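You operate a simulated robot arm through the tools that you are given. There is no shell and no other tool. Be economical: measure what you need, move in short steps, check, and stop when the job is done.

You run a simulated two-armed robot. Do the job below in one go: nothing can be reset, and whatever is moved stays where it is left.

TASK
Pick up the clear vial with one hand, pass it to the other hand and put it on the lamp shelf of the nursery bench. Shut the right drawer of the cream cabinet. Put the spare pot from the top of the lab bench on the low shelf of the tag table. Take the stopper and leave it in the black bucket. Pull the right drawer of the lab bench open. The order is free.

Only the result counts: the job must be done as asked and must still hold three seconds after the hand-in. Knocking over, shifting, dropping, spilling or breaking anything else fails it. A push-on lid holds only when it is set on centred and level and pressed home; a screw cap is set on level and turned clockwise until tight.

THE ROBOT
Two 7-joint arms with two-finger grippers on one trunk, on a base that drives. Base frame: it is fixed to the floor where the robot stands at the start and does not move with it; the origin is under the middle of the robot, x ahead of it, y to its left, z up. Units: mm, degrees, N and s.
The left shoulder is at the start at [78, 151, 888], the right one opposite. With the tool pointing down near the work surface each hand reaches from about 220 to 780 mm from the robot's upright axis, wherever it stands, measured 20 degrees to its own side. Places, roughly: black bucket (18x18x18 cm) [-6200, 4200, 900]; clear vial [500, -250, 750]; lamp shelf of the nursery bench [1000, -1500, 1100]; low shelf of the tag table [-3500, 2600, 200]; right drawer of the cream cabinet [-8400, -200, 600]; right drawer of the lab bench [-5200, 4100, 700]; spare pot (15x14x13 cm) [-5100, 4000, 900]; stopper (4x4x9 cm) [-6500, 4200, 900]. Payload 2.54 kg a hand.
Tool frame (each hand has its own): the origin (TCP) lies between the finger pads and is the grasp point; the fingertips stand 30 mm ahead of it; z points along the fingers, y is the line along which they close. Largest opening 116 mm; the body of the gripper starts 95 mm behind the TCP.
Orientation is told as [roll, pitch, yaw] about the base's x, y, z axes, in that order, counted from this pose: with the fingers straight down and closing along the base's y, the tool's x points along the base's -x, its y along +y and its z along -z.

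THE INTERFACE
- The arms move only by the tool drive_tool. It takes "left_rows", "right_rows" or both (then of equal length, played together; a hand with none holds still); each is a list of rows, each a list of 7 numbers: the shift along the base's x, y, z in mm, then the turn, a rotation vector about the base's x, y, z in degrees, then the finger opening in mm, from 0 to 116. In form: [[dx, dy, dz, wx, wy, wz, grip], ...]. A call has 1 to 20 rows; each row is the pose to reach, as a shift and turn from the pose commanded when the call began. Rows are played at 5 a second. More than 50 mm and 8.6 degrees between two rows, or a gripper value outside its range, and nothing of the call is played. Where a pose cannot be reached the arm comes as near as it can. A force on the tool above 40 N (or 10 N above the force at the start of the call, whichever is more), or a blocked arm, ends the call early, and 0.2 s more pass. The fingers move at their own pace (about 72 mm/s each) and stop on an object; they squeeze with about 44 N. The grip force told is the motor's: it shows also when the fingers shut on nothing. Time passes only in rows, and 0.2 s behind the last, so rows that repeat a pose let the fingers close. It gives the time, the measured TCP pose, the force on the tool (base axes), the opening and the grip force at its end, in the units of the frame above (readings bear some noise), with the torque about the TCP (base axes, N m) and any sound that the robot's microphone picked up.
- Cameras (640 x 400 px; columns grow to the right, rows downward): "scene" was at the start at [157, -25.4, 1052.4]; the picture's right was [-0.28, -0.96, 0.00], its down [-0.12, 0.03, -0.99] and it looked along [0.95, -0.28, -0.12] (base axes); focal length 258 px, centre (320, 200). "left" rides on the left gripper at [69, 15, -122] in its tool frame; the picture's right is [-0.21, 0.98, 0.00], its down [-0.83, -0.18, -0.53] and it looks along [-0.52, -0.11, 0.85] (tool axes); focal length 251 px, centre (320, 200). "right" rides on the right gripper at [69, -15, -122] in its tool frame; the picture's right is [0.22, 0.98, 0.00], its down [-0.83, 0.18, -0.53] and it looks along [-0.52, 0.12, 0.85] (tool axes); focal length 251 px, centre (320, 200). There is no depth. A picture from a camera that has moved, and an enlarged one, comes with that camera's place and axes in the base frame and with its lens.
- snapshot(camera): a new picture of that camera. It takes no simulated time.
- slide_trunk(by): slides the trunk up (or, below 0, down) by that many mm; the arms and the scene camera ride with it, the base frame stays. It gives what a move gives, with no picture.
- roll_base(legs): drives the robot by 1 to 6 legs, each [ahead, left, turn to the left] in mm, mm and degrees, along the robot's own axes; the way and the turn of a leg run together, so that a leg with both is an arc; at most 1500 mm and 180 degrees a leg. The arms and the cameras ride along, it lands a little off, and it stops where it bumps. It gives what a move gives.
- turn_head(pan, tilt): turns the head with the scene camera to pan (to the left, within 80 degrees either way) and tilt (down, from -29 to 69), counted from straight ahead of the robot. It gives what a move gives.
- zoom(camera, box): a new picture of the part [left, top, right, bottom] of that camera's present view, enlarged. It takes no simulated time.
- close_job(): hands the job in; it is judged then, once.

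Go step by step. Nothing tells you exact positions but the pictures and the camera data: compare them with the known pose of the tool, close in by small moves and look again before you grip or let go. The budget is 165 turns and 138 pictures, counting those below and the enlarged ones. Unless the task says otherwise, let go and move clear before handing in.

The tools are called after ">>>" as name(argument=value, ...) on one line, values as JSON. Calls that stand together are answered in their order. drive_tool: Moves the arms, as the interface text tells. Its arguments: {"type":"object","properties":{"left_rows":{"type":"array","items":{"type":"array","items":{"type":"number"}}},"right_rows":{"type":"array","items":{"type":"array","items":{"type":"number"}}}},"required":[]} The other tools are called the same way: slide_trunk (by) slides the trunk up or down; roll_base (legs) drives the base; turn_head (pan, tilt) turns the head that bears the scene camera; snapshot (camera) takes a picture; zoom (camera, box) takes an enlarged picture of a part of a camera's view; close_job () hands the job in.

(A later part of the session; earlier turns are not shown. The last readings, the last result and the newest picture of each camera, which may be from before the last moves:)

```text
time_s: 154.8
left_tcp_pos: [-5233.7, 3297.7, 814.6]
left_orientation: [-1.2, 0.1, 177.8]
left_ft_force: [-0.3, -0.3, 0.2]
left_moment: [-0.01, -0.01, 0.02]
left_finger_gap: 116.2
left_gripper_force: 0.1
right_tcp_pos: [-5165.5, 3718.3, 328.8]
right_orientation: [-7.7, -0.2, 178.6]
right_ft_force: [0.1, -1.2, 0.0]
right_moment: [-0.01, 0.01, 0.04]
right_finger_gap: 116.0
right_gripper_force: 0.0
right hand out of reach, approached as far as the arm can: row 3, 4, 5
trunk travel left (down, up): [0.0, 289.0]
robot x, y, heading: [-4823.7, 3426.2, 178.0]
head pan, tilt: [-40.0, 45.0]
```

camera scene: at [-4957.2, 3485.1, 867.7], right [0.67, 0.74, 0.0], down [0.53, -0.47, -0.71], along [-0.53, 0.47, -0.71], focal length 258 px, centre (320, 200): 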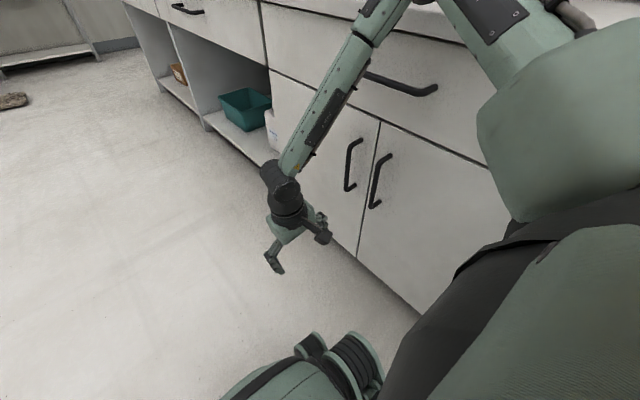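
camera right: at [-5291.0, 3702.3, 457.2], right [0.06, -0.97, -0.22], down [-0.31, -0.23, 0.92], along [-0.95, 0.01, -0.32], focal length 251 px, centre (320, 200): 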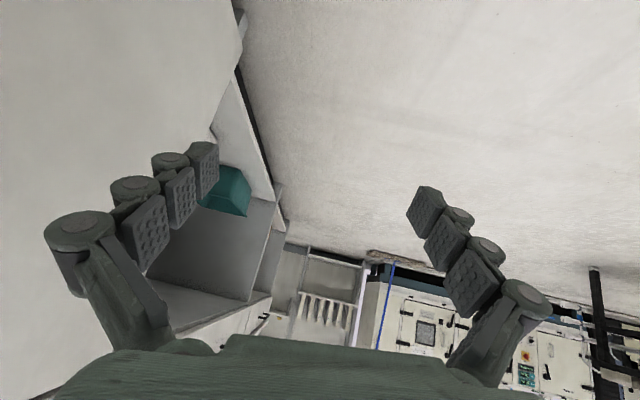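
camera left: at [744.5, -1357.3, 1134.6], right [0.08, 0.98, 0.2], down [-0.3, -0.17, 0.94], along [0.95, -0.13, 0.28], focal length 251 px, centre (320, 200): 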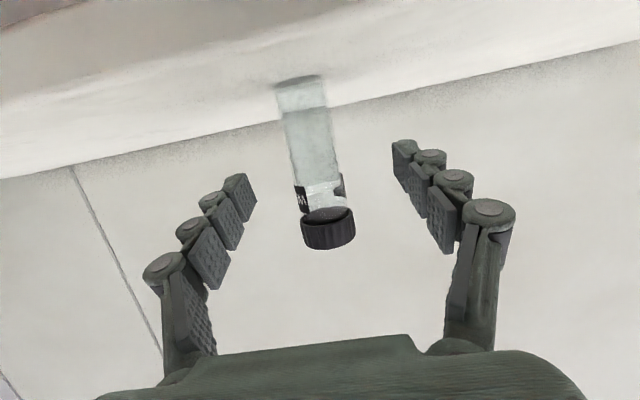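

Going outward to the side gets lower. I test that with the left arm out to the robot's left (free aisle), since the tag table could be served from the side.

>>> drive_tool(left_rows=[[30, -40, 0, 0, 0, 0, 116], [60, -75, 0, 0, 0, 0, 116], [90, -110, 0, 0, 0, 0, 116], [120, -150, 0, 0, 0, 0, 116], [150, -185, 0, 0, 0, 0, 116], [180, -220, -10, 0, 0, 0, 116], [200, -260, -20, 0, 0, 0, 116], [220, -300, -30, 0, 0, 0, 116], [240, -340, -40, 0, 0, 0, 116], [250, -370, -60, 0, 0, 0, 116]])

>>> drive_tool(left_rows=[[0, 0, -50, 0, 0, 0, 116], [0, 0, -100, 0, 0, 0, 116], [0, 0, -150, 0, 0, 0, 116], [0, 0, -200, 0, 0, 0, 116], [0, 0, -250, 0, 0, 0, 116], [0, 0, -300, 0, 0, 0, 116], [0, 0, -350, 0, 0, 0, 116], [0, 0, -400, 0, 0, 0, 116], [0, 0, -450, 0, 0, 0, 116], [0, 0, -490, 0, 0, 0, 116], [0, 0, -490, 0, 0, 0, 116]])

```text
time_s: 157.0
left_tcp_pos: [-5046.5, 3152.6, 732.9]
left_orientation: [-1.3, 0.2, 177.8]
left_ft_force: [-0.3, 1.2, -0.7]
left_moment: [0.01, -0.03, -0.01]
left_finger_gap: 116.3
left_gripper_force: 0.0
left hand out of reach, approached as far as the arm can: row 5, 6, 7, 8, 9, 10
right_tcp_pos: [-5165.3, 3717.9, 328.3]
right_orientation: [-7.8, -0.2, 178.6]
right_ft_force: [0.1, -0.1, -0.2]
right_moment: [0.0, -0.01, 0.0]
right_finger_gap: 115.8
right_gripper_force: 0.1
trunk travel left (down, up): [0.0, 289.0]
robot x, y, heading: [-4831.1, 3428.6, 178.1]
head pan, tilt: [-40.0, 45.0]
```

```text
time_s: 159.3
left_tcp_pos: [-5122.5, 3145.0, 260.4]
left_orientation: [-1.0, -8.0, 179.1]
left_ft_force: [2.8, -5.8, 2.2]
left_moment: [0.57, 0.18, -0.25]
left_finger_gap: 114.3
left_gripper_force: 0.0
left hand out of reach, approached as far as the arm can: row 1, 2, 3, 4, 5, 6, 7
right_tcp_pos: [-5164.7, 3718.5, 326.9]
right_orientation: [-7.7, -0.2, 178.6]
right_ft_force: [-0.2, -0.5, -0.3]
right_moment: [0.02, 0.01, 0.03]
right_finger_gap: 116.1
right_gripper_force: 0.1
trunk travel left (down, up): [0.0, 289.0]
robot x, y, heading: [-4832.8, 3427.7, 177.9]
head pan, tilt: [-40.0, 45.0]
stopped in row 11 (left hand): the force on the tool passed its limit at 97 N (the readings are from after the stop); the commanded pose is now the measured one
```

The left hand got down to z 260 but touched something, probably the robot's own base. I lift it and look.

>>> drive_tool(left_rows=[[0, 0, 40, 0, 0, 0, 116], [-10, 0, 80, 0, 0, 0, 116], [-30, 0, 120, 0, 0, 0, 116]])

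>>> turn_head(pan=40, tilt=50)

>>> snapshot(camera="scene")

```text
time_s: 160.2
left_tcp_pos: [-5152.5, 3147.4, 380.8]
left_orientation: [-1.1, -8.0, 179.1]
left_ft_force: [-0.8, -0.4, -0.6]
left_moment: [0.03, -0.01, -0.02]
left_finger_gap: 116.0
left_gripper_force: 0.1
right_tcp_pos: [-5164.6, 3719.1, 329.3]
right_orientation: [-7.8, -0.3, 178.7]
right_ft_force: [1.0, -0.6, -0.1]
right_moment: [0.01, 0.01, 0.02]
right_finger_gap: 116.0
right_gripper_force: 0.2
trunk travel left (down, up): [0.0, 289.0]
robot x, y, heading: [-4834.5, 3428.8, 178.1]
head pan, tilt: [-40.0, 45.0]
```

```text
time_s: 161.7
left_tcp_pos: [-5152.7, 3146.3, 380.5]
left_orientation: [-1.2, -8.0, 179.1]
left_ft_force: [-0.4, -0.2, 0.8]
left_moment: [0.05, -0.01, -0.02]
left_finger_gap: 115.8
left_gripper_force: 0.0
right_tcp_pos: [-5165.1, 3719.1, 328.2]
right_orientation: [-7.9, -0.2, 178.5]
right_ft_force: [0.3, 0.0, -0.1]
right_moment: [0.01, -0.02, -0.03]
right_finger_gap: 116.0
right_gripper_force: 0.0
trunk travel left (down, up): [0.0, 289.0]
robot x, y, heading: [-4831.9, 3425.1, 178.0]
head pan, tilt: [40.0, 50.0]
```

```text
79 pictures are left
camera scene: at [-4957.3, 3383.2, 860.7], right [-0.62, 0.79, 0.0], down [0.6, 0.47, -0.64], along [-0.51, -0.4, -0.77], focal length 258 px, centre (320, 200)
```

scene: 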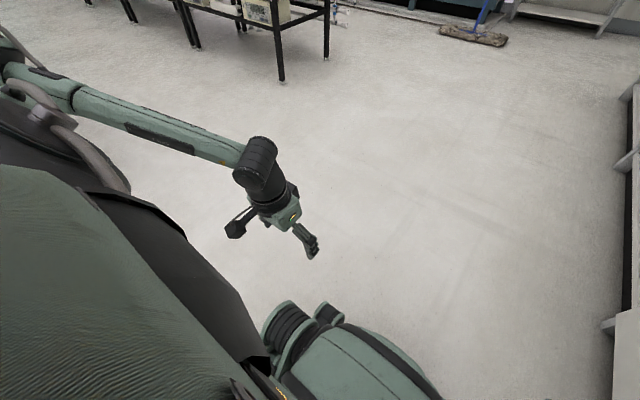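

The base's front wheel is what it touched. Further out, at 420 ahead, I test the left hand going low again.

>>> drive_tool(left_rows=[[-40, 0, 0, 0, 0, 0, 116], [-90, 0, 0, 0, 0, 0, 116], [-120, 0, -30, 0, 0, 0, 116], [-120, 0, -60, 0, 0, 0, 116], [-120, 0, -90, 0, 0, 0, 116], [-120, 0, -120, 0, 0, 0, 116], [-120, 0, -140, 0, 0, 0, 116], [-120, 0, -140, 0, 0, 0, 116]])

```text
time_s: 163.5
left_tcp_pos: [-5272.0, 3146.3, 241.9]
left_orientation: [-1.2, -8.0, 179.2]
left_ft_force: [-0.4, 0.5, -0.5]
left_moment: [0.01, -0.02, 0.0]
left_finger_gap: 115.9
left_gripper_force: 0.0
right_tcp_pos: [-5165.2, 3718.2, 328.4]
right_orientation: [-7.7, -0.2, 178.5]
right_ft_force: [0.1, 0.3, 0.4]
right_moment: [-0.05, -0.04, -0.03]
right_finger_gap: 116.0
right_gripper_force: 0.0
trunk travel left (down, up): [0.0, 289.0]
robot x, y, heading: [-4829.9, 3425.1, 178.0]
head pan, tilt: [40.0, 50.0]
```

The left hand reaches z 242 at 440 ahead, pointing down. Now I test tilting it forward at this height.

>>> drive_tool(left_rows=[[-15, 0, 10, 0, 8, 0, 116], [-30, 0, 10, 0, 16, 0, 116], [-45, 0, 10, 0, 24, 0, 116], [-60, 0, 10, 0, 32, 0, 116], [-75, 0, 10, 0, 40, 0, 116], [-90, 0, 10, 0, 48, 0, 116], [-100, 0, 10, 0, 56, 0, 116], [-110, 0, 10, 0, 64, 0, 116], [-110, 0, 10, 0, 64, 0, 116]])

>>> snapshot(camera="scene")

```text
time_s: 165.5
left_tcp_pos: [-5386.6, 3104.3, 252.3]
left_orientation: [-4.6, -71.7, -178.7]
left_ft_force: [1.1, 0.5, 0.1]
left_moment: [-0.01, 0.0, 0.01]
left_finger_gap: 116.1
left_gripper_force: 0.0
left hand out of reach, approached as far as the arm can: row 4, 5, 6, 7, 8, 9
right_tcp_pos: [-5165.1, 3718.8, 328.4]
right_orientation: [-7.8, -0.2, 178.6]
right_ft_force: [0.0, -0.5, 0.0]
right_moment: [0.0, -0.01, -0.01]
right_finger_gap: 115.6
right_gripper_force: 0.1
trunk travel left (down, up): [0.0, 289.0]
robot x, y, heading: [-4827.9, 3427.1, 177.9]
head pan, tilt: [40.0, 50.0]
```

```text
78 pictures are left
camera scene: at [-4957.1, 3383.1, 860.7], right [-0.62, 0.79, 0.0], down [0.6, 0.47, -0.64], along [-0.51, -0.4, -0.77], focal length 258 px, centre (320, 200)
```

scene: 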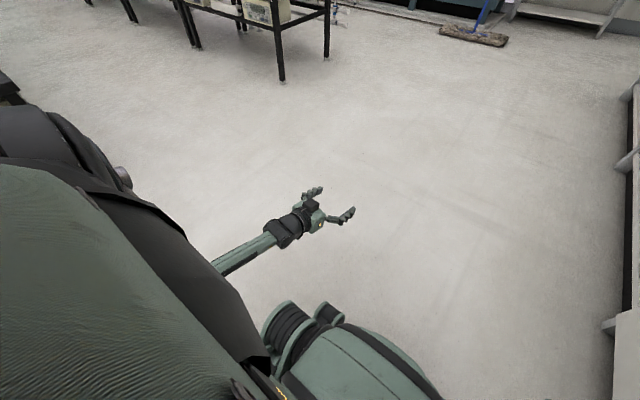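

The left arm reaches a horizontal pose at z 252 with the elbow down, so a horizontal grip around the pot's lower body will work on the low shelf. I now raise both arms and the trunk.

>>> drive_tool(right_rows=[[0, 0, 40, 0, 0, 0, 116], [0, -10, 85, 0, 0, 0, 116], [0, -20, 130, 0, 0, 0, 116], [-10, -30, 175, 0, 0, 0, 116], [-20, -40, 220, 0, 0, 0, 116], [-30, -50, 265, 0, 0, 0, 116], [-40, -60, 310, 0, 0, 0, 116], [-50, -70, 355, 0, 0, 0, 116], [-60, -80, 400, 0, 0, 0, 116], [-60, -80, 420, 0, 0, 0, 116]], left_rows=[[0, 0, 40, 0, 0, 0, 116], [0, 0, 80, 0, 0, 0, 116], [0, 0, 120, 0, 0, 0, 116], [0, 0, 160, 0, 0, 0, 116], [0, 0, 200, 0, 0, 0, 116], [0, 0, 240, 0, 0, 0, 116], [0, 20, 280, 0, 0, 0, 116], [0, 40, 320, 0, 0, 0, 116], [0, 60, 340, 0, 0, 0, 116], [0, 80, 340, 0, 0, 0, 116]])

>>> slide_trunk(by=225)

>>> snapshot(camera="scene")

```text
time_s: 167.7
left_tcp_pos: [-5387.7, 3148.0, 573.6]
left_orientation: [1.1, -71.9, 177.4]
left_ft_force: [0.8, 0.6, 0.1]
left_moment: [0.02, 0.0, -0.02]
left_finger_gap: 116.0
left_gripper_force: 0.1
left hand out of reach, approached as far as the arm can: row 1, 2, 3, 9, 10
right_tcp_pos: [-5224.9, 3638.7, 748.2]
right_orientation: [-7.7, -0.2, 178.7]
right_ft_force: [0.2, -0.9, 0.0]
right_moment: [-0.02, -0.05, 0.01]
right_finger_gap: 116.2
right_gripper_force: 0.1
trunk travel left (down, up): [0.0, 289.0]
robot x, y, heading: [-4828.5, 3426.2, 178.0]
head pan, tilt: [40.0, 50.0]
```

```text
time_s: 170.1
left_tcp_pos: [-5387.2, 3147.1, 798.8]
left_orientation: [1.1, -71.9, 177.3]
left_ft_force: [0.4, 0.2, 0.4]
left_moment: [-0.01, 0.03, 0.03]
left_finger_gap: 115.9
left_gripper_force: 0.0
right_tcp_pos: [-5225.4, 3639.3, 973.4]
right_orientation: [-7.7, -0.3, 178.6]
right_ft_force: [-0.2, -0.1, 0.6]
right_moment: [0.04, -0.04, -0.02]
right_finger_gap: 115.7
right_gripper_force: 0.1
trunk travel left (down, up): [-225.0, 64.0]
robot x, y, heading: [-4829.6, 3429.2, 178.1]
head pan, tilt: [40.0, 50.0]
```

```text
77 pictures are left
camera scene: at [-4957.3, 3383.2, 1085.6], right [-0.62, 0.79, 0.0], down [0.6, 0.47, -0.64], along [-0.51, -0.4, -0.77], focal length 258 px, centre (320, 200)
```

scene: 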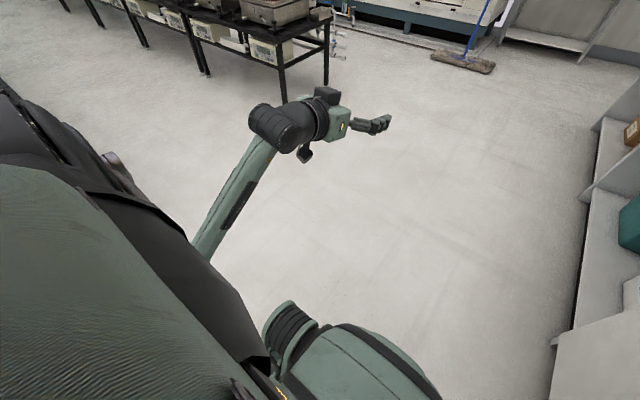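

I back off into the aisle and turn to face the lab bench, so the left hand ends in front of the pot.

>>> roll_base(legs=[[0, 350, 0], [0, 0, -88]])

>>> turn_head(pan=15, tilt=15)

>>> snapshot(camera="scene")

>>> snapshot(camera="left")

```text
time_s: 177.9
left_tcp_pos: [-5139.7, 3625.4, 799.0]
left_orientation: [1.1, -72.0, 89.2]
left_ft_force: [0.8, 0.3, 0.7]
left_moment: [-0.01, 0.02, 0.01]
left_finger_gap: 116.0
left_gripper_force: 0.2
right_tcp_pos: [-4642.9, 3478.3, 974.3]
right_orientation: [-7.7, -0.2, 90.4]
right_ft_force: [-0.2, 0.3, 0.2]
right_moment: [-0.02, 0.04, 0.0]
right_finger_gap: 116.0
right_gripper_force: 0.1
trunk travel left (down, up): [-225.0, 64.0]
robot x, y, heading: [-4844.4, 3078.4, 89.7]
head pan, tilt: [40.0, 50.0]
```

```text
time_s: 178.9
left_tcp_pos: [-5139.8, 3623.6, 798.3]
left_orientation: [1.1, -72.0, 89.2]
left_ft_force: [-0.2, -0.4, 0.6]
left_moment: [0.04, 0.01, 0.01]
left_finger_gap: 116.1
left_gripper_force: 0.0
right_tcp_pos: [-4642.6, 3478.1, 974.1]
right_orientation: [-7.7, -0.2, 90.5]
right_ft_force: [-0.2, 0.4, -0.5]
right_moment: [0.02, -0.02, 0.06]
right_finger_gap: 115.9
right_gripper_force: 0.1
trunk travel left (down, up): [-225.0, 64.0]
robot x, y, heading: [-4839.4, 3072.5, 90.0]
head pan, tilt: [15.0, 15.0]
```

```text
76 pictures are left
camera scene: at [-4865.0, 3234.4, 1139.4], right [0.97, 0.26, 0.0], down [0.07, -0.25, -0.97], along [-0.25, 0.93, -0.26], focal length 258 px, centre (320, 200)
```

scene: 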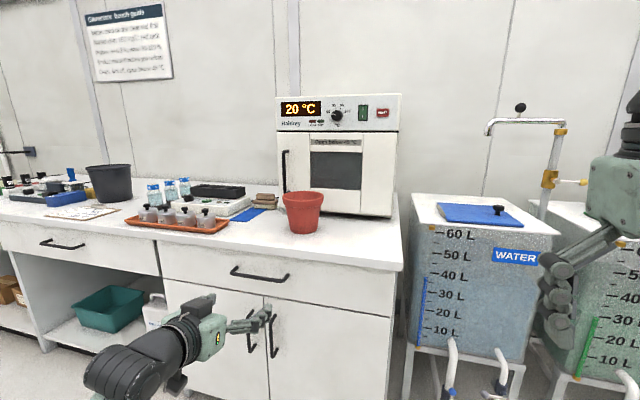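

```text
75 pictures are left
camera left: at [-5155.7, 3487.5, 770.8], right [-0.98, 0.06, 0.21], down [0.19, -0.25, 0.95], along [0.11, 0.97, 0.23], focal length 251 px, centre (320, 200)
```

left: 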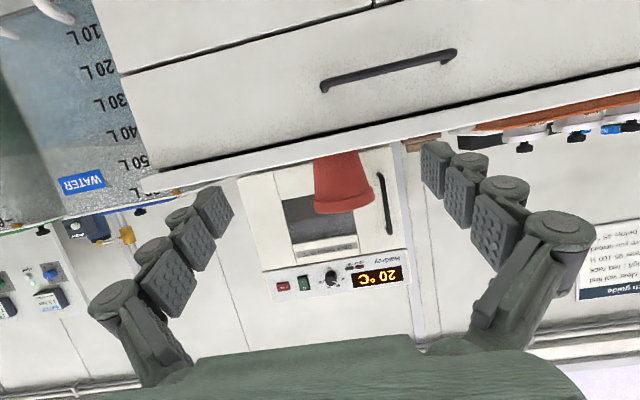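

I measure the pot with enlarged views from both cameras.

>>> zoom(camera="scene", box=[220, 170, 380, 270])

>>> zoom(camera="left", box=[260, 110, 420, 230])

```text
4.00 times, centred on (300, 220) of scene
camera zoom: at [-4865.0, 3234.4, 1139.4], right [0.97, 0.26, 0.0], down [0.07, -0.25, -0.97], along [-0.25, 0.93, -0.26], focal length 1034 px, centre (400, 120)
```

zoom: 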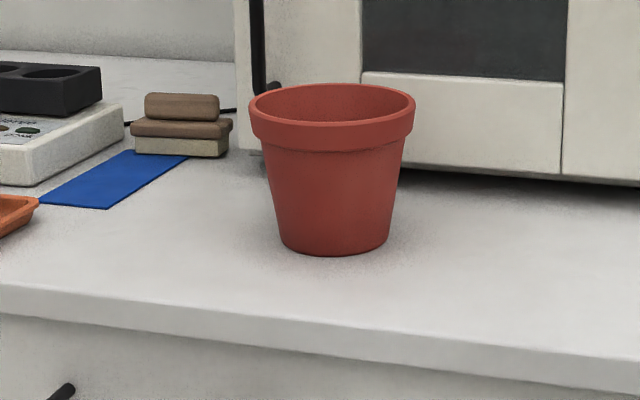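

```text
3.33 times, centred on (340, 170) of left
camera zoom: at [-5155.7, 3487.5, 770.8], right [-0.98, 0.06, 0.21], down [0.19, -0.25, 0.95], along [0.11, 0.97, 0.23], focal length 838 px, centre (253, 300)
```

zoom: 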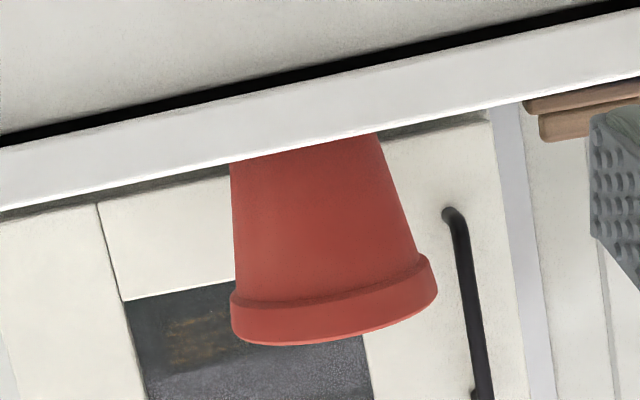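

The pot stands near [-5145, 4047] on a bench top at z ≈ 798; its base is about 96 mm wide and the rim 142 mm. I tilt the left hand to 30 degrees below horizontal, raise it, and drive 300 mm closer.

>>> drive_tool(left_rows=[[-2, 0, 20, -6, 0, 0, 116], [-4, 0, 45, -12, 0, 0, 116], [-4, 0, 60, -12, 0, 0, 116], [-4, 0, 60, -12, 0, 0, 116]])

>>> roll_base(legs=[[250, 0, 0]])

>>> snapshot(camera="left")

>>> snapshot(camera="scene")

```text
time_s: 179.9
left_tcp_pos: [-5143.5, 3624.1, 859.1]
left_orientation: [0.7, -59.9, 89.6]
left_ft_force: [-0.9, -0.2, -0.6]
left_moment: [0.01, 0.0, 0.0]
left_finger_gap: 116.0
left_gripper_force: 0.1
right_tcp_pos: [-4643.5, 3477.5, 972.5]
right_orientation: [-7.7, -0.3, 90.4]
right_ft_force: [0.5, -0.1, 0.2]
right_moment: [0.01, 0.02, -0.01]
right_finger_gap: 116.0
right_gripper_force: 0.1
trunk travel left (down, up): [-225.0, 64.0]
robot x, y, heading: [-4838.6, 3076.8, 89.8]
head pan, tilt: [15.0, 15.0]
```

```text
time_s: 181.7
left_tcp_pos: [-5144.3, 3873.6, 858.3]
left_orientation: [0.7, -59.9, 89.6]
left_ft_force: [-0.3, -1.0, -0.6]
left_moment: [-0.02, 0.01, -0.01]
left_finger_gap: 115.9
left_gripper_force: 0.0
right_tcp_pos: [-4642.8, 3727.5, 974.0]
right_orientation: [-7.7, -0.2, 90.5]
right_ft_force: [-0.7, -0.4, 0.7]
right_moment: [0.02, -0.01, 0.02]
right_finger_gap: 116.1
right_gripper_force: 0.0
trunk travel left (down, up): [-225.0, 64.0]
robot x, y, heading: [-4839.9, 3322.4, 90.0]
head pan, tilt: [15.0, 15.0]
```

```text
72 pictures are left
camera left: at [-5160.0, 3733.9, 860.1], right [-0.98, 0.1, 0.19], down [0.19, -0.05, 0.98], along [0.11, 0.99, 0.03], focal length 251 px, centre (320, 200)
```

left: 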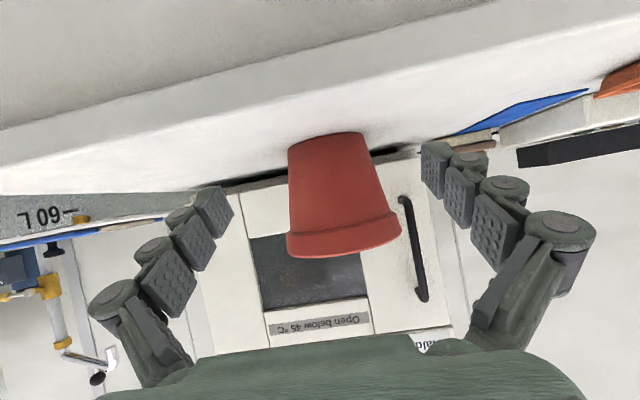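

```text
71 pictures are left
camera scene: at [-4864.5, 3484.1, 1139.4], right [0.97, 0.26, 0.0], down [0.07, -0.25, -0.97], along [-0.25, 0.93, -0.26], focal length 258 px, centre (320, 200)
```

scene: 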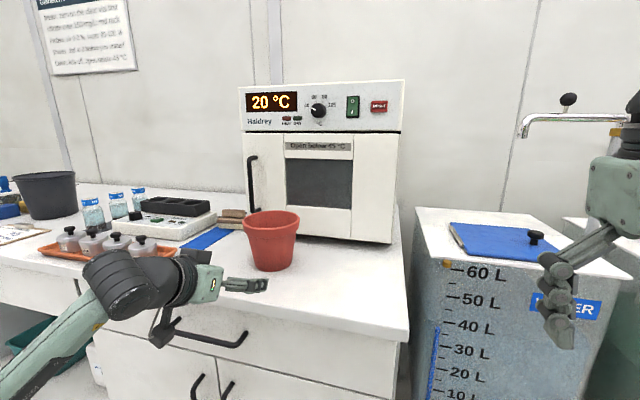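

The pot's base is confirmed at [-5147, 4045]. I lower to grip height and move in partway with open fingers, then check.

>>> drive_tool(left_rows=[[-3, 20, -12, 0, 0, 0, 116], [-3, 50, -23, 0, 0, 0, 116], [-3, 80, -25, 0, 0, 0, 116], [-3, 105, -25, 0, 0, 0, 116], [-3, 105, -25, 0, 0, 0, 116]])

>>> snapshot(camera="left")

>>> zoom(camera="scene", box=[80, 180, 400, 380])

```text
time_s: 182.9
left_tcp_pos: [-5146.3, 3981.8, 832.7]
left_orientation: [0.7, -59.9, 89.6]
left_ft_force: [0.1, -0.6, -0.5]
left_moment: [0.0, 0.0, 0.05]
left_finger_gap: 116.0
left_gripper_force: 0.0
right_tcp_pos: [-4642.8, 3727.1, 973.3]
right_orientation: [-7.8, -0.2, 90.5]
right_ft_force: [0.0, -0.1, -0.2]
right_moment: [0.0, 0.01, -0.03]
right_finger_gap: 115.7
right_gripper_force: 0.0
trunk travel left (down, up): [-225.0, 64.0]
robot x, y, heading: [-4840.4, 3324.0, 89.8]
head pan, tilt: [15.0, 15.0]
```

```text
70 pictures are left
camera left: at [-5161.8, 3841.1, 834.1], right [-0.98, 0.1, 0.19], down [0.19, -0.05, 0.98], along [0.11, 0.99, 0.03], focal length 251 px, centre (320, 200)
```

left: 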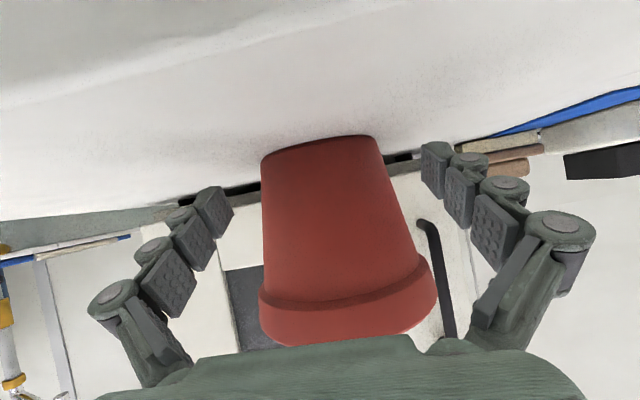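

```text
2.00 times, centred on (240, 280) of scene
camera zoom: at [-4864.6, 3483.7, 1139.5], right [0.97, 0.26, 0.0], down [0.07, -0.25, -0.97], along [-0.25, 0.93, -0.26], focal length 517 px, centre (480, 40)
```

zoom: 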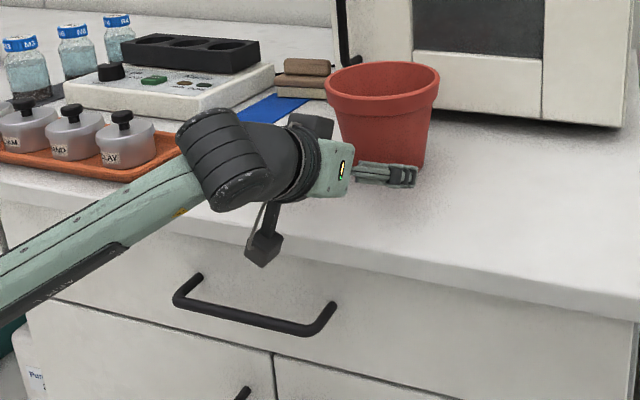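

The pot is centred between the fingers. I move in the last 55 mm and close gently.

>>> drive_tool(left_rows=[[0, 20, 0, 0, 0, 0, 116], [0, 40, 0, 0, 0, 0, 116], [0, 55, 0, 0, 0, 0, 116], [0, 55, 0, 0, 0, 0, 116]])

>>> snapshot(camera="left")

>>> zoom(camera="scene", box=[160, 180, 400, 330])

```text
time_s: 183.9
left_tcp_pos: [-5146.8, 4034.1, 832.4]
left_orientation: [0.7, -59.9, 89.5]
left_ft_force: [0.7, -0.1, 0.3]
left_moment: [0.0, -0.01, -0.02]
left_finger_gap: 116.0
left_gripper_force: 0.2
right_tcp_pos: [-4642.8, 3727.4, 973.8]
right_orientation: [-7.7, -0.2, 90.6]
right_ft_force: [-1.4, 0.0, -0.7]
right_moment: [0.0, 0.02, -0.02]
right_finger_gap: 116.0
right_gripper_force: 0.0
trunk travel left (down, up): [-225.0, 64.0]
robot x, y, heading: [-4842.8, 3323.7, 89.9]
head pan, tilt: [15.0, 15.0]
```

```text
68 pictures are left
camera left: at [-5163.0, 3894.5, 833.7], right [-0.98, 0.1, 0.19], down [0.19, -0.05, 0.98], along [0.11, 0.99, 0.03], focal length 251 px, centre (320, 200)
```

left: 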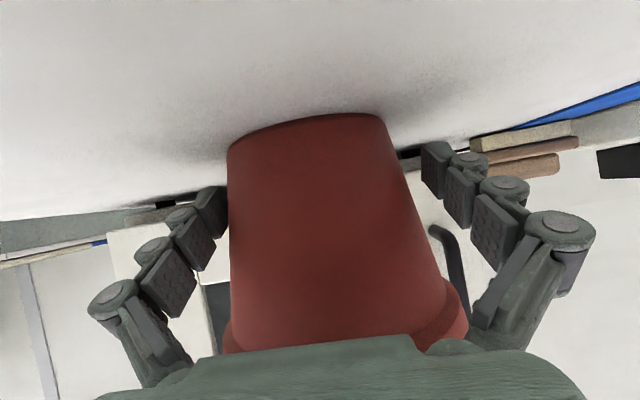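

```text
2.67 times, centred on (280, 255) of scene
camera zoom: at [-4864.5, 3483.8, 1139.5], right [0.97, 0.26, 0.0], down [0.07, -0.25, -0.97], along [-0.25, 0.93, -0.26], focal length 689 px, centre (427, 53)
```

zoom: 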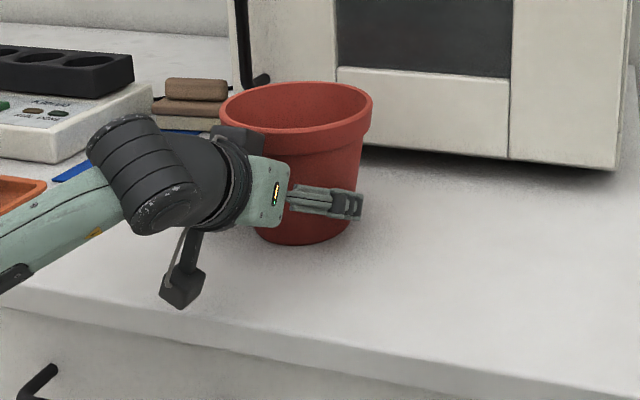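

The pot is about 5 mm towards the finger at +x. I shift to centre, then close.

>>> drive_tool(left_rows=[[5, 0, 0, 0, 0, 0, 116], [5, 0, 0, 0, 0, 0, 108], [5, 0, 0, 0, 0, 0, 100], [5, 0, 0, 0, 0, 0, 90], [5, 0, 0, 0, 0, 0, 80], [5, 0, 0, 0, 0, 0, 80]])

>>> snapshot(camera="left")

```text
time_s: 185.3
left_tcp_pos: [-5141.1, 4034.3, 833.1]
left_orientation: [0.8, -60.0, 89.6]
left_ft_force: [-1.0, -0.7, 3.3]
left_moment: [-0.07, 0.06, -0.01]
left_finger_gap: 107.6
left_gripper_force: 43.8
right_tcp_pos: [-4642.9, 3727.0, 973.5]
right_orientation: [-7.7, -0.1, 90.5]
right_ft_force: [0.2, 0.4, -0.8]
right_moment: [0.02, 0.01, 0.02]
right_finger_gap: 116.0
right_gripper_force: 0.0
trunk travel left (down, up): [-225.0, 64.0]
robot x, y, heading: [-4840.3, 3326.2, 89.7]
head pan, tilt: [15.0, 15.0]
```

```text
66 pictures are left
camera left: at [-5157.9, 3894.1, 835.0], right [-0.98, 0.1, 0.19], down [0.19, -0.05, 0.98], along [0.11, 0.99, 0.03], focal length 251 px, centre (320, 200)
```

left: 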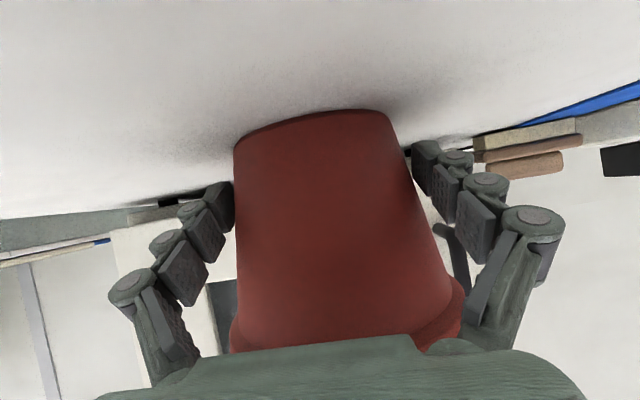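

The grip is firm at 107.6 mm, 44 N. I lift gently and check that the pot comes level.

>>> drive_tool(left_rows=[[0, 0, 10, 0, 0, 0, 80], [0, 0, 25, 0, 0, 0, 80], [0, 0, 45, 0, 0, 0, 80], [0, 0, 60, 0, 0, 0, 80], [0, 0, 60, 0, 0, 0, 80]])

>>> snapshot(camera="scene")

```text
time_s: 186.5
left_tcp_pos: [-5141.8, 4034.0, 893.0]
left_orientation: [0.7, -59.9, 89.5]
left_ft_force: [0.1, 1.0, -1.1]
left_moment: [0.01, 0.01, 0.03]
left_finger_gap: 107.5
left_gripper_force: 44.0
right_tcp_pos: [-4643.5, 3727.5, 973.5]
right_orientation: [-7.6, -0.3, 90.4]
right_ft_force: [0.1, -0.1, -0.2]
right_moment: [-0.01, -0.02, -0.02]
right_finger_gap: 116.2
right_gripper_force: 0.0
trunk travel left (down, up): [-225.0, 64.0]
robot x, y, heading: [-4842.8, 3324.3, 90.0]
head pan, tilt: [15.0, 15.0]
```

```text
65 pictures are left
camera scene: at [-4864.6, 3483.8, 1139.4], right [0.97, 0.26, 0.0], down [0.07, -0.25, -0.97], along [-0.25, 0.93, -0.26], focal length 258 px, centre (320, 200)
```

scene: 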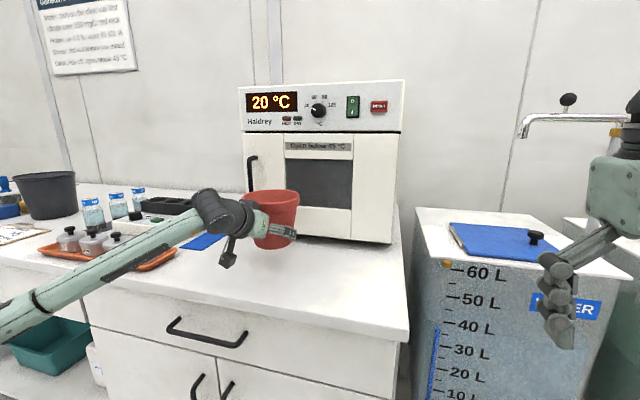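

The pot is held level. I draw the arm back, reverse into the aisle and turn to face the tag table's side of the aisle.

>>> drive_tool(left_rows=[[0, -35, 5, 0, 0, 0, 80], [0, -70, 10, 0, 0, 0, 80], [0, -105, 10, 0, 0, 0, 80], [0, -140, 10, 0, 0, 0, 80], [0, -170, 10, 0, 0, 0, 80]])

>>> roll_base(legs=[[-260, 0, 0], [0, 0, 180]])

>>> turn_head(pan=55, tilt=20)

>>> snapshot(camera="scene")

```text
time_s: 187.7
left_tcp_pos: [-5141.8, 3863.6, 904.7]
left_orientation: [0.8, -59.9, 89.7]
left_ft_force: [-0.4, -0.7, -0.6]
left_moment: [-0.01, -0.01, -0.01]
left_finger_gap: 107.3
left_gripper_force: 44.5
right_tcp_pos: [-4642.2, 3727.6, 973.1]
right_orientation: [-7.8, -0.2, 90.5]
right_ft_force: [-0.2, -0.4, 0.5]
right_moment: [-0.02, 0.03, 0.02]
right_finger_gap: 116.2
right_gripper_force: 0.0
trunk travel left (down, up): [-225.0, 64.0]
robot x, y, heading: [-4839.3, 3322.0, 90.0]
head pan, tilt: [15.0, 15.0]
```

```text
time_s: 197.2
left_tcp_pos: [-4513.8, 2540.4, 906.0]
left_orientation: [0.7, -60.0, -87.6]
left_ft_force: [0.1, -1.0, -0.9]
left_moment: [-0.01, -0.02, 0.0]
left_finger_gap: 106.1
left_gripper_force: 43.8
right_tcp_pos: [-5019.9, 2653.6, 972.4]
right_orientation: [-7.7, -0.2, -86.7]
right_ft_force: [-0.4, 0.0, -0.6]
right_moment: [0.0, -0.04, 0.01]
right_finger_gap: 115.8
right_gripper_force: 0.1
trunk travel left (down, up): [-225.0, 64.0]
robot x, y, heading: [-4836.7, 3062.1, -87.5]
head pan, tilt: [15.0, 15.0]
```

```text
time_s: 198.3
left_tcp_pos: [-4513.7, 2541.5, 905.2]
left_orientation: [0.8, -60.0, -87.8]
left_ft_force: [0.7, 0.4, -0.3]
left_moment: [0.02, -0.02, -0.03]
left_finger_gap: 105.8
left_gripper_force: 44.1
right_tcp_pos: [-5018.9, 2654.2, 974.7]
right_orientation: [-7.6, -0.1, -86.8]
right_ft_force: [-0.7, -0.1, -0.4]
right_moment: [-0.01, -0.02, 0.03]
right_finger_gap: 116.0
right_gripper_force: 0.1
trunk travel left (down, up): [-225.0, 64.0]
robot x, y, heading: [-4842.8, 3066.0, -87.2]
head pan, tilt: [55.0, 20.0]
```

```text
64 pictures are left
camera scene: at [-4759.5, 2947.9, 1131.3], right [-0.54, -0.84, 0.0], down [-0.29, 0.18, -0.94], along [0.79, -0.5, -0.34], focal length 258 px, centre (320, 200)
```

scene: 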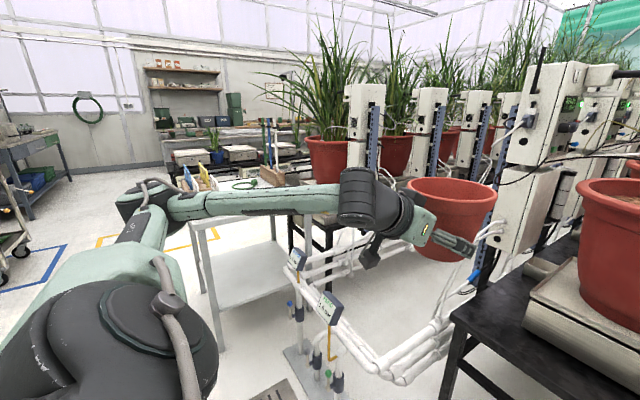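

The tag table is visible beyond the arm, with plumbing on its near side. The finger gap changed slightly, so I check the pot in the left camera and enlarge the table.

>>> snapshot(camera="left")

>>> zoom(camera="scene", box=[160, 140, 400, 390])

```text
63 pictures are left
camera left: at [-4507.7, 2682.1, 906.2], right [0.98, -0.06, 0.19], down [-0.19, 0.04, 0.98], along [-0.06, -1.0, 0.03], focal length 251 px, centre (320, 200)
```

left: 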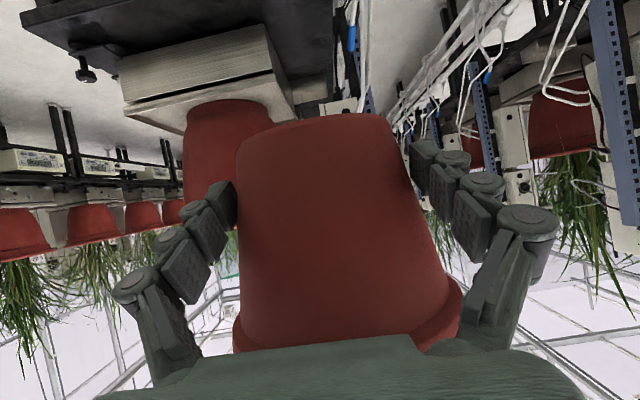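

```text
1.60 times, centred on (280, 265) of scene
camera zoom: at [-4759.5, 2947.9, 1131.3], right [-0.54, -0.84, 0.0], down [-0.29, 0.18, -0.94], along [0.79, -0.5, -0.34], focal length 414 px, centre (384, 96)
```

zoom: 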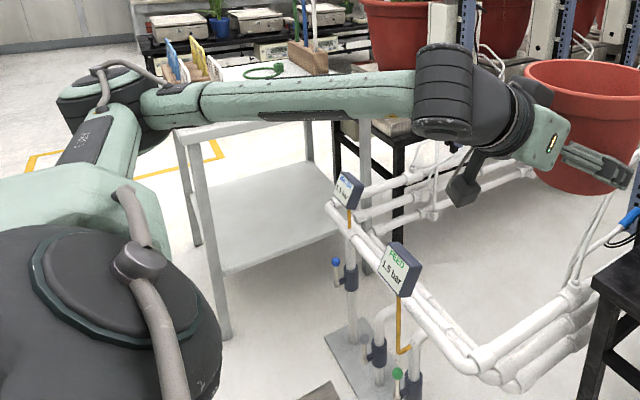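

The pot is still well seated but creeps upward in the tapered squeeze. I ease the grip command, and plan: tag table spans x -3695..-3175, y 2355..2855, top z about 660, low shelf z about 230.

>>> drive_tool(left_rows=[[0, 0, 0, 0, 0, 0, 104], [0, 0, 0, 0, 0, 0, 104]])

>>> roll_base(legs=[[-460, 0, -2.8]])

```text
time_s: 198.9
left_tcp_pos: [-4513.8, 2540.8, 904.0]
left_orientation: [0.8, -60.0, -87.7]
left_ft_force: [-0.1, 0.9, -1.1]
left_moment: [0.0, 0.0, -0.02]
left_finger_gap: 106.1
left_gripper_force: 43.9
right_tcp_pos: [-5019.9, 2653.1, 974.0]
right_orientation: [-7.8, -0.2, -86.7]
right_ft_force: [0.0, 0.3, 0.2]
right_moment: [-0.06, 0.04, 0.03]
right_finger_gap: 115.7
right_gripper_force: 0.0
trunk travel left (down, up): [-225.0, 64.0]
robot x, y, heading: [-4841.3, 3064.8, -86.9]
head pan, tilt: [55.0, 20.0]
```

```text
time_s: 201.7
left_tcp_pos: [-4549.6, 2985.5, 905.3]
left_orientation: [0.7, -60.1, -90.2]
left_ft_force: [0.0, -0.8, -0.4]
left_moment: [0.02, 0.01, 0.05]
left_finger_gap: 105.6
left_gripper_force: 44.2
right_tcp_pos: [-5048.9, 3119.6, 974.1]
right_orientation: [-7.7, -0.2, -89.2]
right_ft_force: [0.7, -1.0, -0.5]
right_moment: [-0.02, 0.0, 0.02]
right_finger_gap: 116.2
right_gripper_force: 0.0
trunk travel left (down, up): [-225.0, 64.0]
robot x, y, heading: [-4852.8, 3520.8, -89.7]
head pan, tilt: [55.0, 20.0]
```

I drive sideways to stand in front of the tag table.

>>> roll_base(legs=[[0, 1070, 0]])

>>> turn_head(pan=30, tilt=35)

>>> snapshot(camera="scene")

>>> snapshot(camera="left")

```text
time_s: 212.0
left_tcp_pos: [-3503.5, 2989.6, 905.6]
left_orientation: [0.7, -60.0, -90.3]
left_ft_force: [0.2, 0.3, -0.4]
left_moment: [0.01, 0.01, 0.01]
left_finger_gap: 105.3
left_gripper_force: 10.4
right_tcp_pos: [-4002.6, 3123.2, 973.6]
right_orientation: [-7.7, -0.2, -89.2]
right_ft_force: [0.9, -0.6, 0.0]
right_moment: [-0.03, 0.0, -0.02]
right_finger_gap: 115.9
right_gripper_force: 0.0
trunk travel left (down, up): [-225.0, 64.0]
robot x, y, heading: [-3810.4, 3527.0, -89.8]
head pan, tilt: [55.0, 20.0]
```

```text
time_s: 212.9
left_tcp_pos: [-3502.3, 2988.2, 904.8]
left_orientation: [0.8, -59.9, -90.1]
left_ft_force: [0.5, 0.1, -0.5]
left_moment: [0.01, 0.0, -0.01]
left_finger_gap: 104.1
left_gripper_force: 44.3
right_tcp_pos: [-4002.6, 3122.9, 972.8]
right_orientation: [-7.6, -0.2, -89.2]
right_ft_force: [0.0, 1.1, 0.4]
right_moment: [0.0, 0.0, 0.01]
right_finger_gap: 116.2
right_gripper_force: 0.1
trunk travel left (down, up): [-225.0, 64.0]
robot x, y, heading: [-3805.8, 3529.2, -89.8]
head pan, tilt: [30.0, 35.0]
```

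```text
61 pictures are left
camera scene: at [-3761.7, 3382.9, 1107.5], right [-0.86, -0.5, 0.0], down [-0.29, 0.5, -0.82], along [0.41, -0.71, -0.57], focal length 258 px, centre (320, 200)
```

scene: 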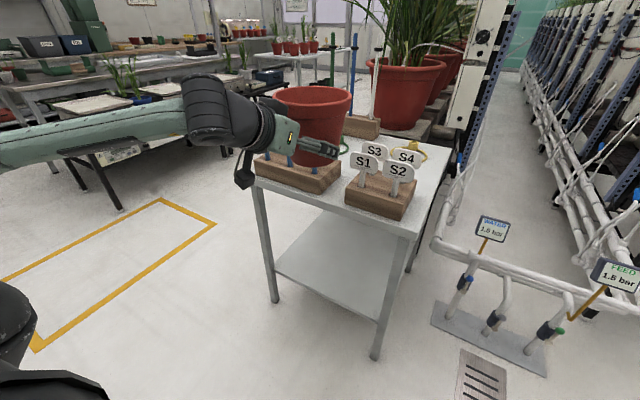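

```text
60 pictures are left
camera left: at [-3489.6, 3129.2, 906.2], right [0.98, -0.1, 0.19], down [-0.19, 0.05, 0.98], along [-0.11, -0.99, 0.03], focal length 251 px, centre (320, 200)
```

left: 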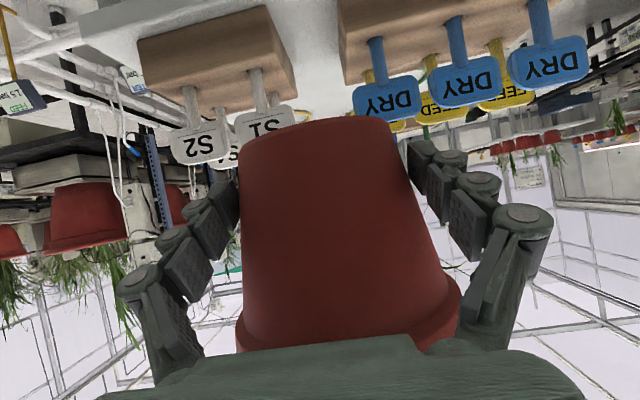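

The pot hangs about 50 mm in front of the table's edge, between its front legs. I lower the trunk fully, then lower the arm in two parts.

>>> slide_trunk(by=-225)

>>> drive_tool(left_rows=[[0, 0, -30, 0, 0, 0, 103], [0, 0, -60, 0, 0, 0, 103], [0, 0, -90, 0, 0, 0, 103], [0, 0, -120, 0, 0, 0, 103], [0, 0, -150, 0, 0, 0, 103], [0, 0, -180, 0, 0, 0, 103]])

>>> snapshot(camera="scene")

```text
time_s: 215.3
left_tcp_pos: [-3502.5, 2988.1, 679.3]
left_orientation: [0.6, -60.0, -90.2]
left_ft_force: [-0.3, 0.0, 0.2]
left_moment: [-0.01, 0.01, -0.02]
left_finger_gap: 105.1
left_gripper_force: 10.5
right_tcp_pos: [-4003.2, 3122.6, 747.9]
right_orientation: [-7.7, -0.2, -89.2]
right_ft_force: [-0.6, -0.2, 0.6]
right_moment: [0.01, -0.01, 0.0]
right_finger_gap: 115.7
right_gripper_force: 0.0
trunk travel left (down, up): [0.0, 289.0]
robot x, y, heading: [-3805.6, 3525.9, -89.9]
head pan, tilt: [30.0, 35.0]
```

```text
time_s: 216.7
left_tcp_pos: [-3499.6, 2988.4, 499.0]
left_orientation: [1.0, -59.9, -90.4]
left_ft_force: [0.1, -0.8, 0.3]
left_moment: [0.06, 0.01, -0.04]
left_finger_gap: 104.3
left_gripper_force: 1.3
right_tcp_pos: [-4002.8, 3123.5, 747.5]
right_orientation: [-7.6, -0.2, -89.2]
right_ft_force: [-0.6, 0.4, -0.5]
right_moment: [-0.02, -0.02, 0.03]
right_finger_gap: 116.0
right_gripper_force: 0.0
trunk travel left (down, up): [0.0, 289.0]
robot x, y, heading: [-3808.0, 3525.1, -89.8]
head pan, tilt: [30.0, 35.0]
```

```text
59 pictures are left
camera scene: at [-3761.9, 3382.8, 882.4], right [-0.86, -0.5, 0.0], down [-0.29, 0.5, -0.82], along [0.41, -0.71, -0.57], focal length 258 px, centre (320, 200)
```

scene: 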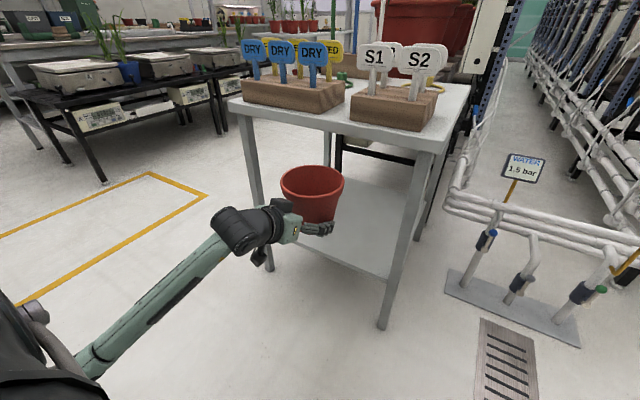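

The elbow is down and the pot hangs in front of the opening. I enlarge the shelf to get its height.

>>> drive_tool(left_rows=[[0, 0, 0, 0, 0, 0, 98], [0, 0, 0, 0, 0, 0, 98]])

>>> zoom(camera="scene", box=[230, 150, 430, 300])

>>> snapshot(camera="left")

```text
time_s: 217.3
left_tcp_pos: [-3500.3, 2988.6, 500.2]
left_orientation: [0.7, -59.9, -90.3]
left_ft_force: [-0.3, -0.4, -0.5]
left_moment: [0.0, 0.02, 0.05]
left_finger_gap: 103.0
left_gripper_force: 43.7
right_tcp_pos: [-4002.3, 3122.7, 747.6]
right_orientation: [-7.7, -0.2, -89.2]
right_ft_force: [-0.2, -0.5, -0.4]
right_moment: [0.05, -0.03, 0.01]
right_finger_gap: 115.9
right_gripper_force: 0.0
trunk travel left (down, up): [0.0, 289.0]
robot x, y, heading: [-3807.0, 3531.1, -89.9]
head pan, tilt: [30.0, 35.0]
```

```text
2.67 times, centred on (330, 225) of scene
camera zoom: at [-3761.7, 3382.9, 882.4], right [-0.86, -0.5, 0.0], down [-0.29, 0.5, -0.82], along [0.41, -0.71, -0.57], focal length 689 px, centre (293, 133)
```

zoom: 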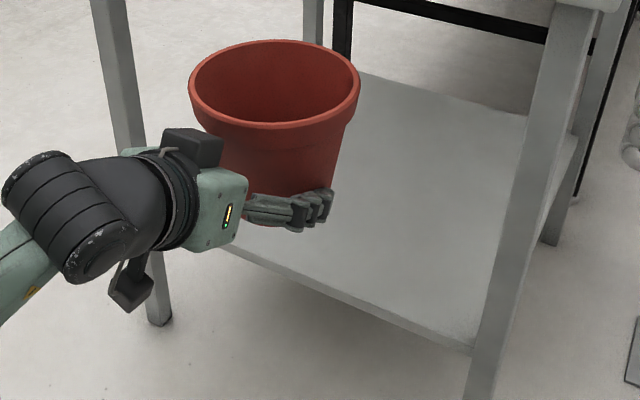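

```text
57 pictures are left
camera left: at [-3487.2, 3128.8, 501.1], right [0.98, -0.1, 0.19], down [-0.19, 0.05, 0.98], along [-0.11, -0.99, 0.03], focal length 251 px, centre (320, 200)
```

left: 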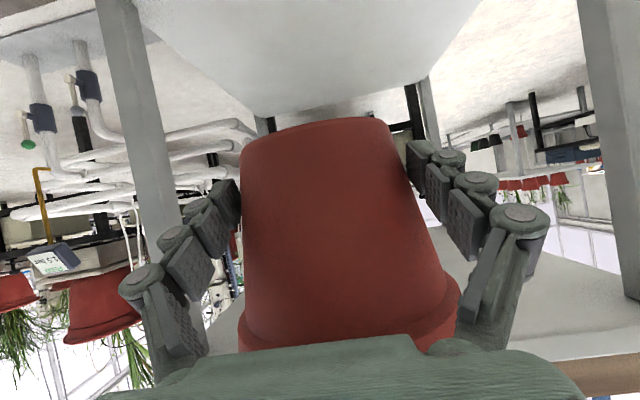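

The shelf top is around z 240. I lower further so the pot's bottom is about 30 mm above the shelf.

>>> drive_tool(left_rows=[[0, 0, -30, 0, 0, 0, 98], [0, 0, -60, 0, 0, 0, 98], [0, 0, -90, 0, 0, 0, 98], [0, 0, -120, 0, 0, 0, 98], [0, 0, -150, 0, 0, 0, 98], [0, 0, -175, 0, 0, 0, 98], [0, 0, -195, 0, 0, 0, 98], [0, 0, -195, 0, 0, 0, 98]])

>>> snapshot(camera="left")

>>> zoom(camera="scene", box=[230, 150, 430, 300])

```text
time_s: 219.1
left_tcp_pos: [-3478.9, 2988.0, 307.6]
left_orientation: [-1.2, -59.8, -89.5]
left_ft_force: [0.0, 0.0, -0.8]
left_moment: [-0.01, 0.03, -0.03]
left_finger_gap: 101.0
left_gripper_force: 44.1
left hand out of reach, approached as far as the arm can: row 2, 3, 4, 5, 6, 7, 8
right_tcp_pos: [-4002.9, 3122.6, 748.2]
right_orientation: [-7.7, -0.2, -89.3]
right_ft_force: [0.4, 0.0, 0.5]
right_moment: [-0.02, 0.03, -0.02]
right_finger_gap: 116.0
right_gripper_force: 0.1
trunk travel left (down, up): [0.0, 289.0]
robot x, y, heading: [-3805.7, 3526.6, -89.6]
head pan, tilt: [30.0, 35.0]
```

```text
56 pictures are left
camera left: at [-3462.8, 3128.2, 308.6], right [0.98, -0.12, 0.17], down [-0.17, 0.05, 0.98], along [-0.12, -0.99, 0.03], focal length 251 px, centre (320, 200)
```

left: 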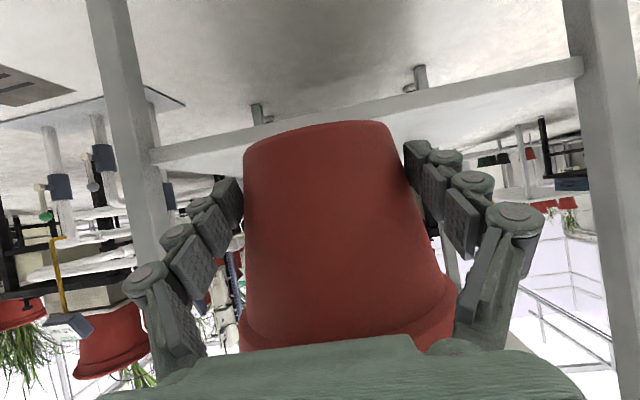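

```text
2.67 times, centred on (330, 225) of scene
camera zoom: at [-3761.7, 3382.9, 882.4], right [-0.86, -0.5, 0.0], down [-0.29, 0.5, -0.82], along [0.41, -0.71, -0.57], focal length 689 px, centre (293, 133)
```

zoom: 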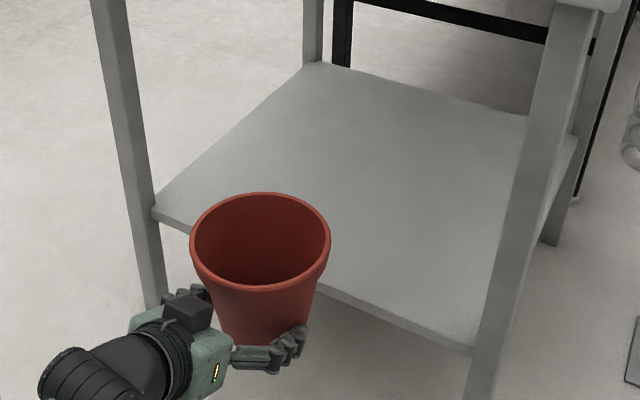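

The shelf top is z 243, pot bottom at about 280. I stop the squeeze at 100.5 mm and drive forward 225 mm, carrying the pot in between the legs.

>>> drive_tool(left_rows=[[0, 0, 0, 0, 0, 0, 100.5]])

>>> roll_base(legs=[[225, 0, 0]])

>>> snapshot(camera="left")

>>> snapshot(camera="scene")

```text
time_s: 219.5
left_tcp_pos: [-3477.8, 2986.7, 306.7]
left_orientation: [-1.2, -59.8, -89.4]
left_ft_force: [0.1, -0.1, -0.3]
left_moment: [0.01, 0.01, 0.03]
left_finger_gap: 101.9
left_gripper_force: 5.9
right_tcp_pos: [-4002.3, 3123.6, 749.8]
right_orientation: [-7.7, -0.3, -89.2]
right_ft_force: [0.4, -0.9, 0.2]
right_moment: [-0.01, -0.02, -0.02]
right_finger_gap: 116.0
right_gripper_force: 0.1
trunk travel left (down, up): [0.0, 289.0]
robot x, y, heading: [-3807.1, 3523.5, -89.6]
head pan, tilt: [30.0, 35.0]
```

```text
time_s: 221.2
left_tcp_pos: [-3476.0, 2758.9, 307.6]
left_orientation: [-1.2, -59.7, -89.4]
left_ft_force: [0.3, -0.3, -0.7]
left_moment: [0.01, -0.03, 0.0]
left_finger_gap: 101.5
left_gripper_force: 1.3
right_tcp_pos: [-4001.8, 2894.8, 749.0]
right_orientation: [-7.8, -0.2, -89.2]
right_ft_force: [-0.3, -0.1, 0.2]
right_moment: [-0.02, 0.01, 0.0]
right_finger_gap: 116.0
right_gripper_force: 0.1
trunk travel left (down, up): [0.0, 289.0]
robot x, y, heading: [-3805.5, 3302.1, -90.0]
head pan, tilt: [30.0, 35.0]
```

```text
54 pictures are left
camera left: at [-3461.8, 2899.8, 308.9], right [0.98, -0.12, 0.17], down [-0.17, 0.05, 0.98], along [-0.12, -0.99, 0.03], focal length 251 px, centre (320, 200)
```

left: 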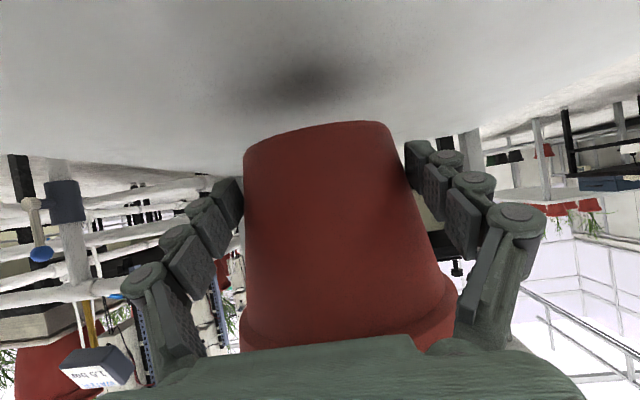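

```text
53 pictures are left
camera scene: at [-3760.9, 3154.3, 882.5], right [-0.86, -0.5, 0.0], down [-0.29, 0.5, -0.82], along [0.41, -0.71, -0.57], focal length 258 px, centre (320, 200)
```

scene: 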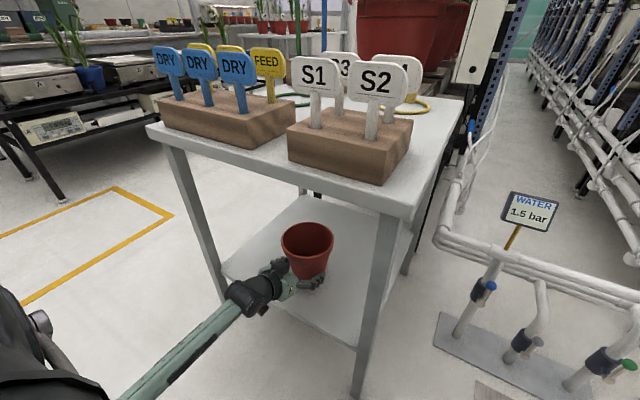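

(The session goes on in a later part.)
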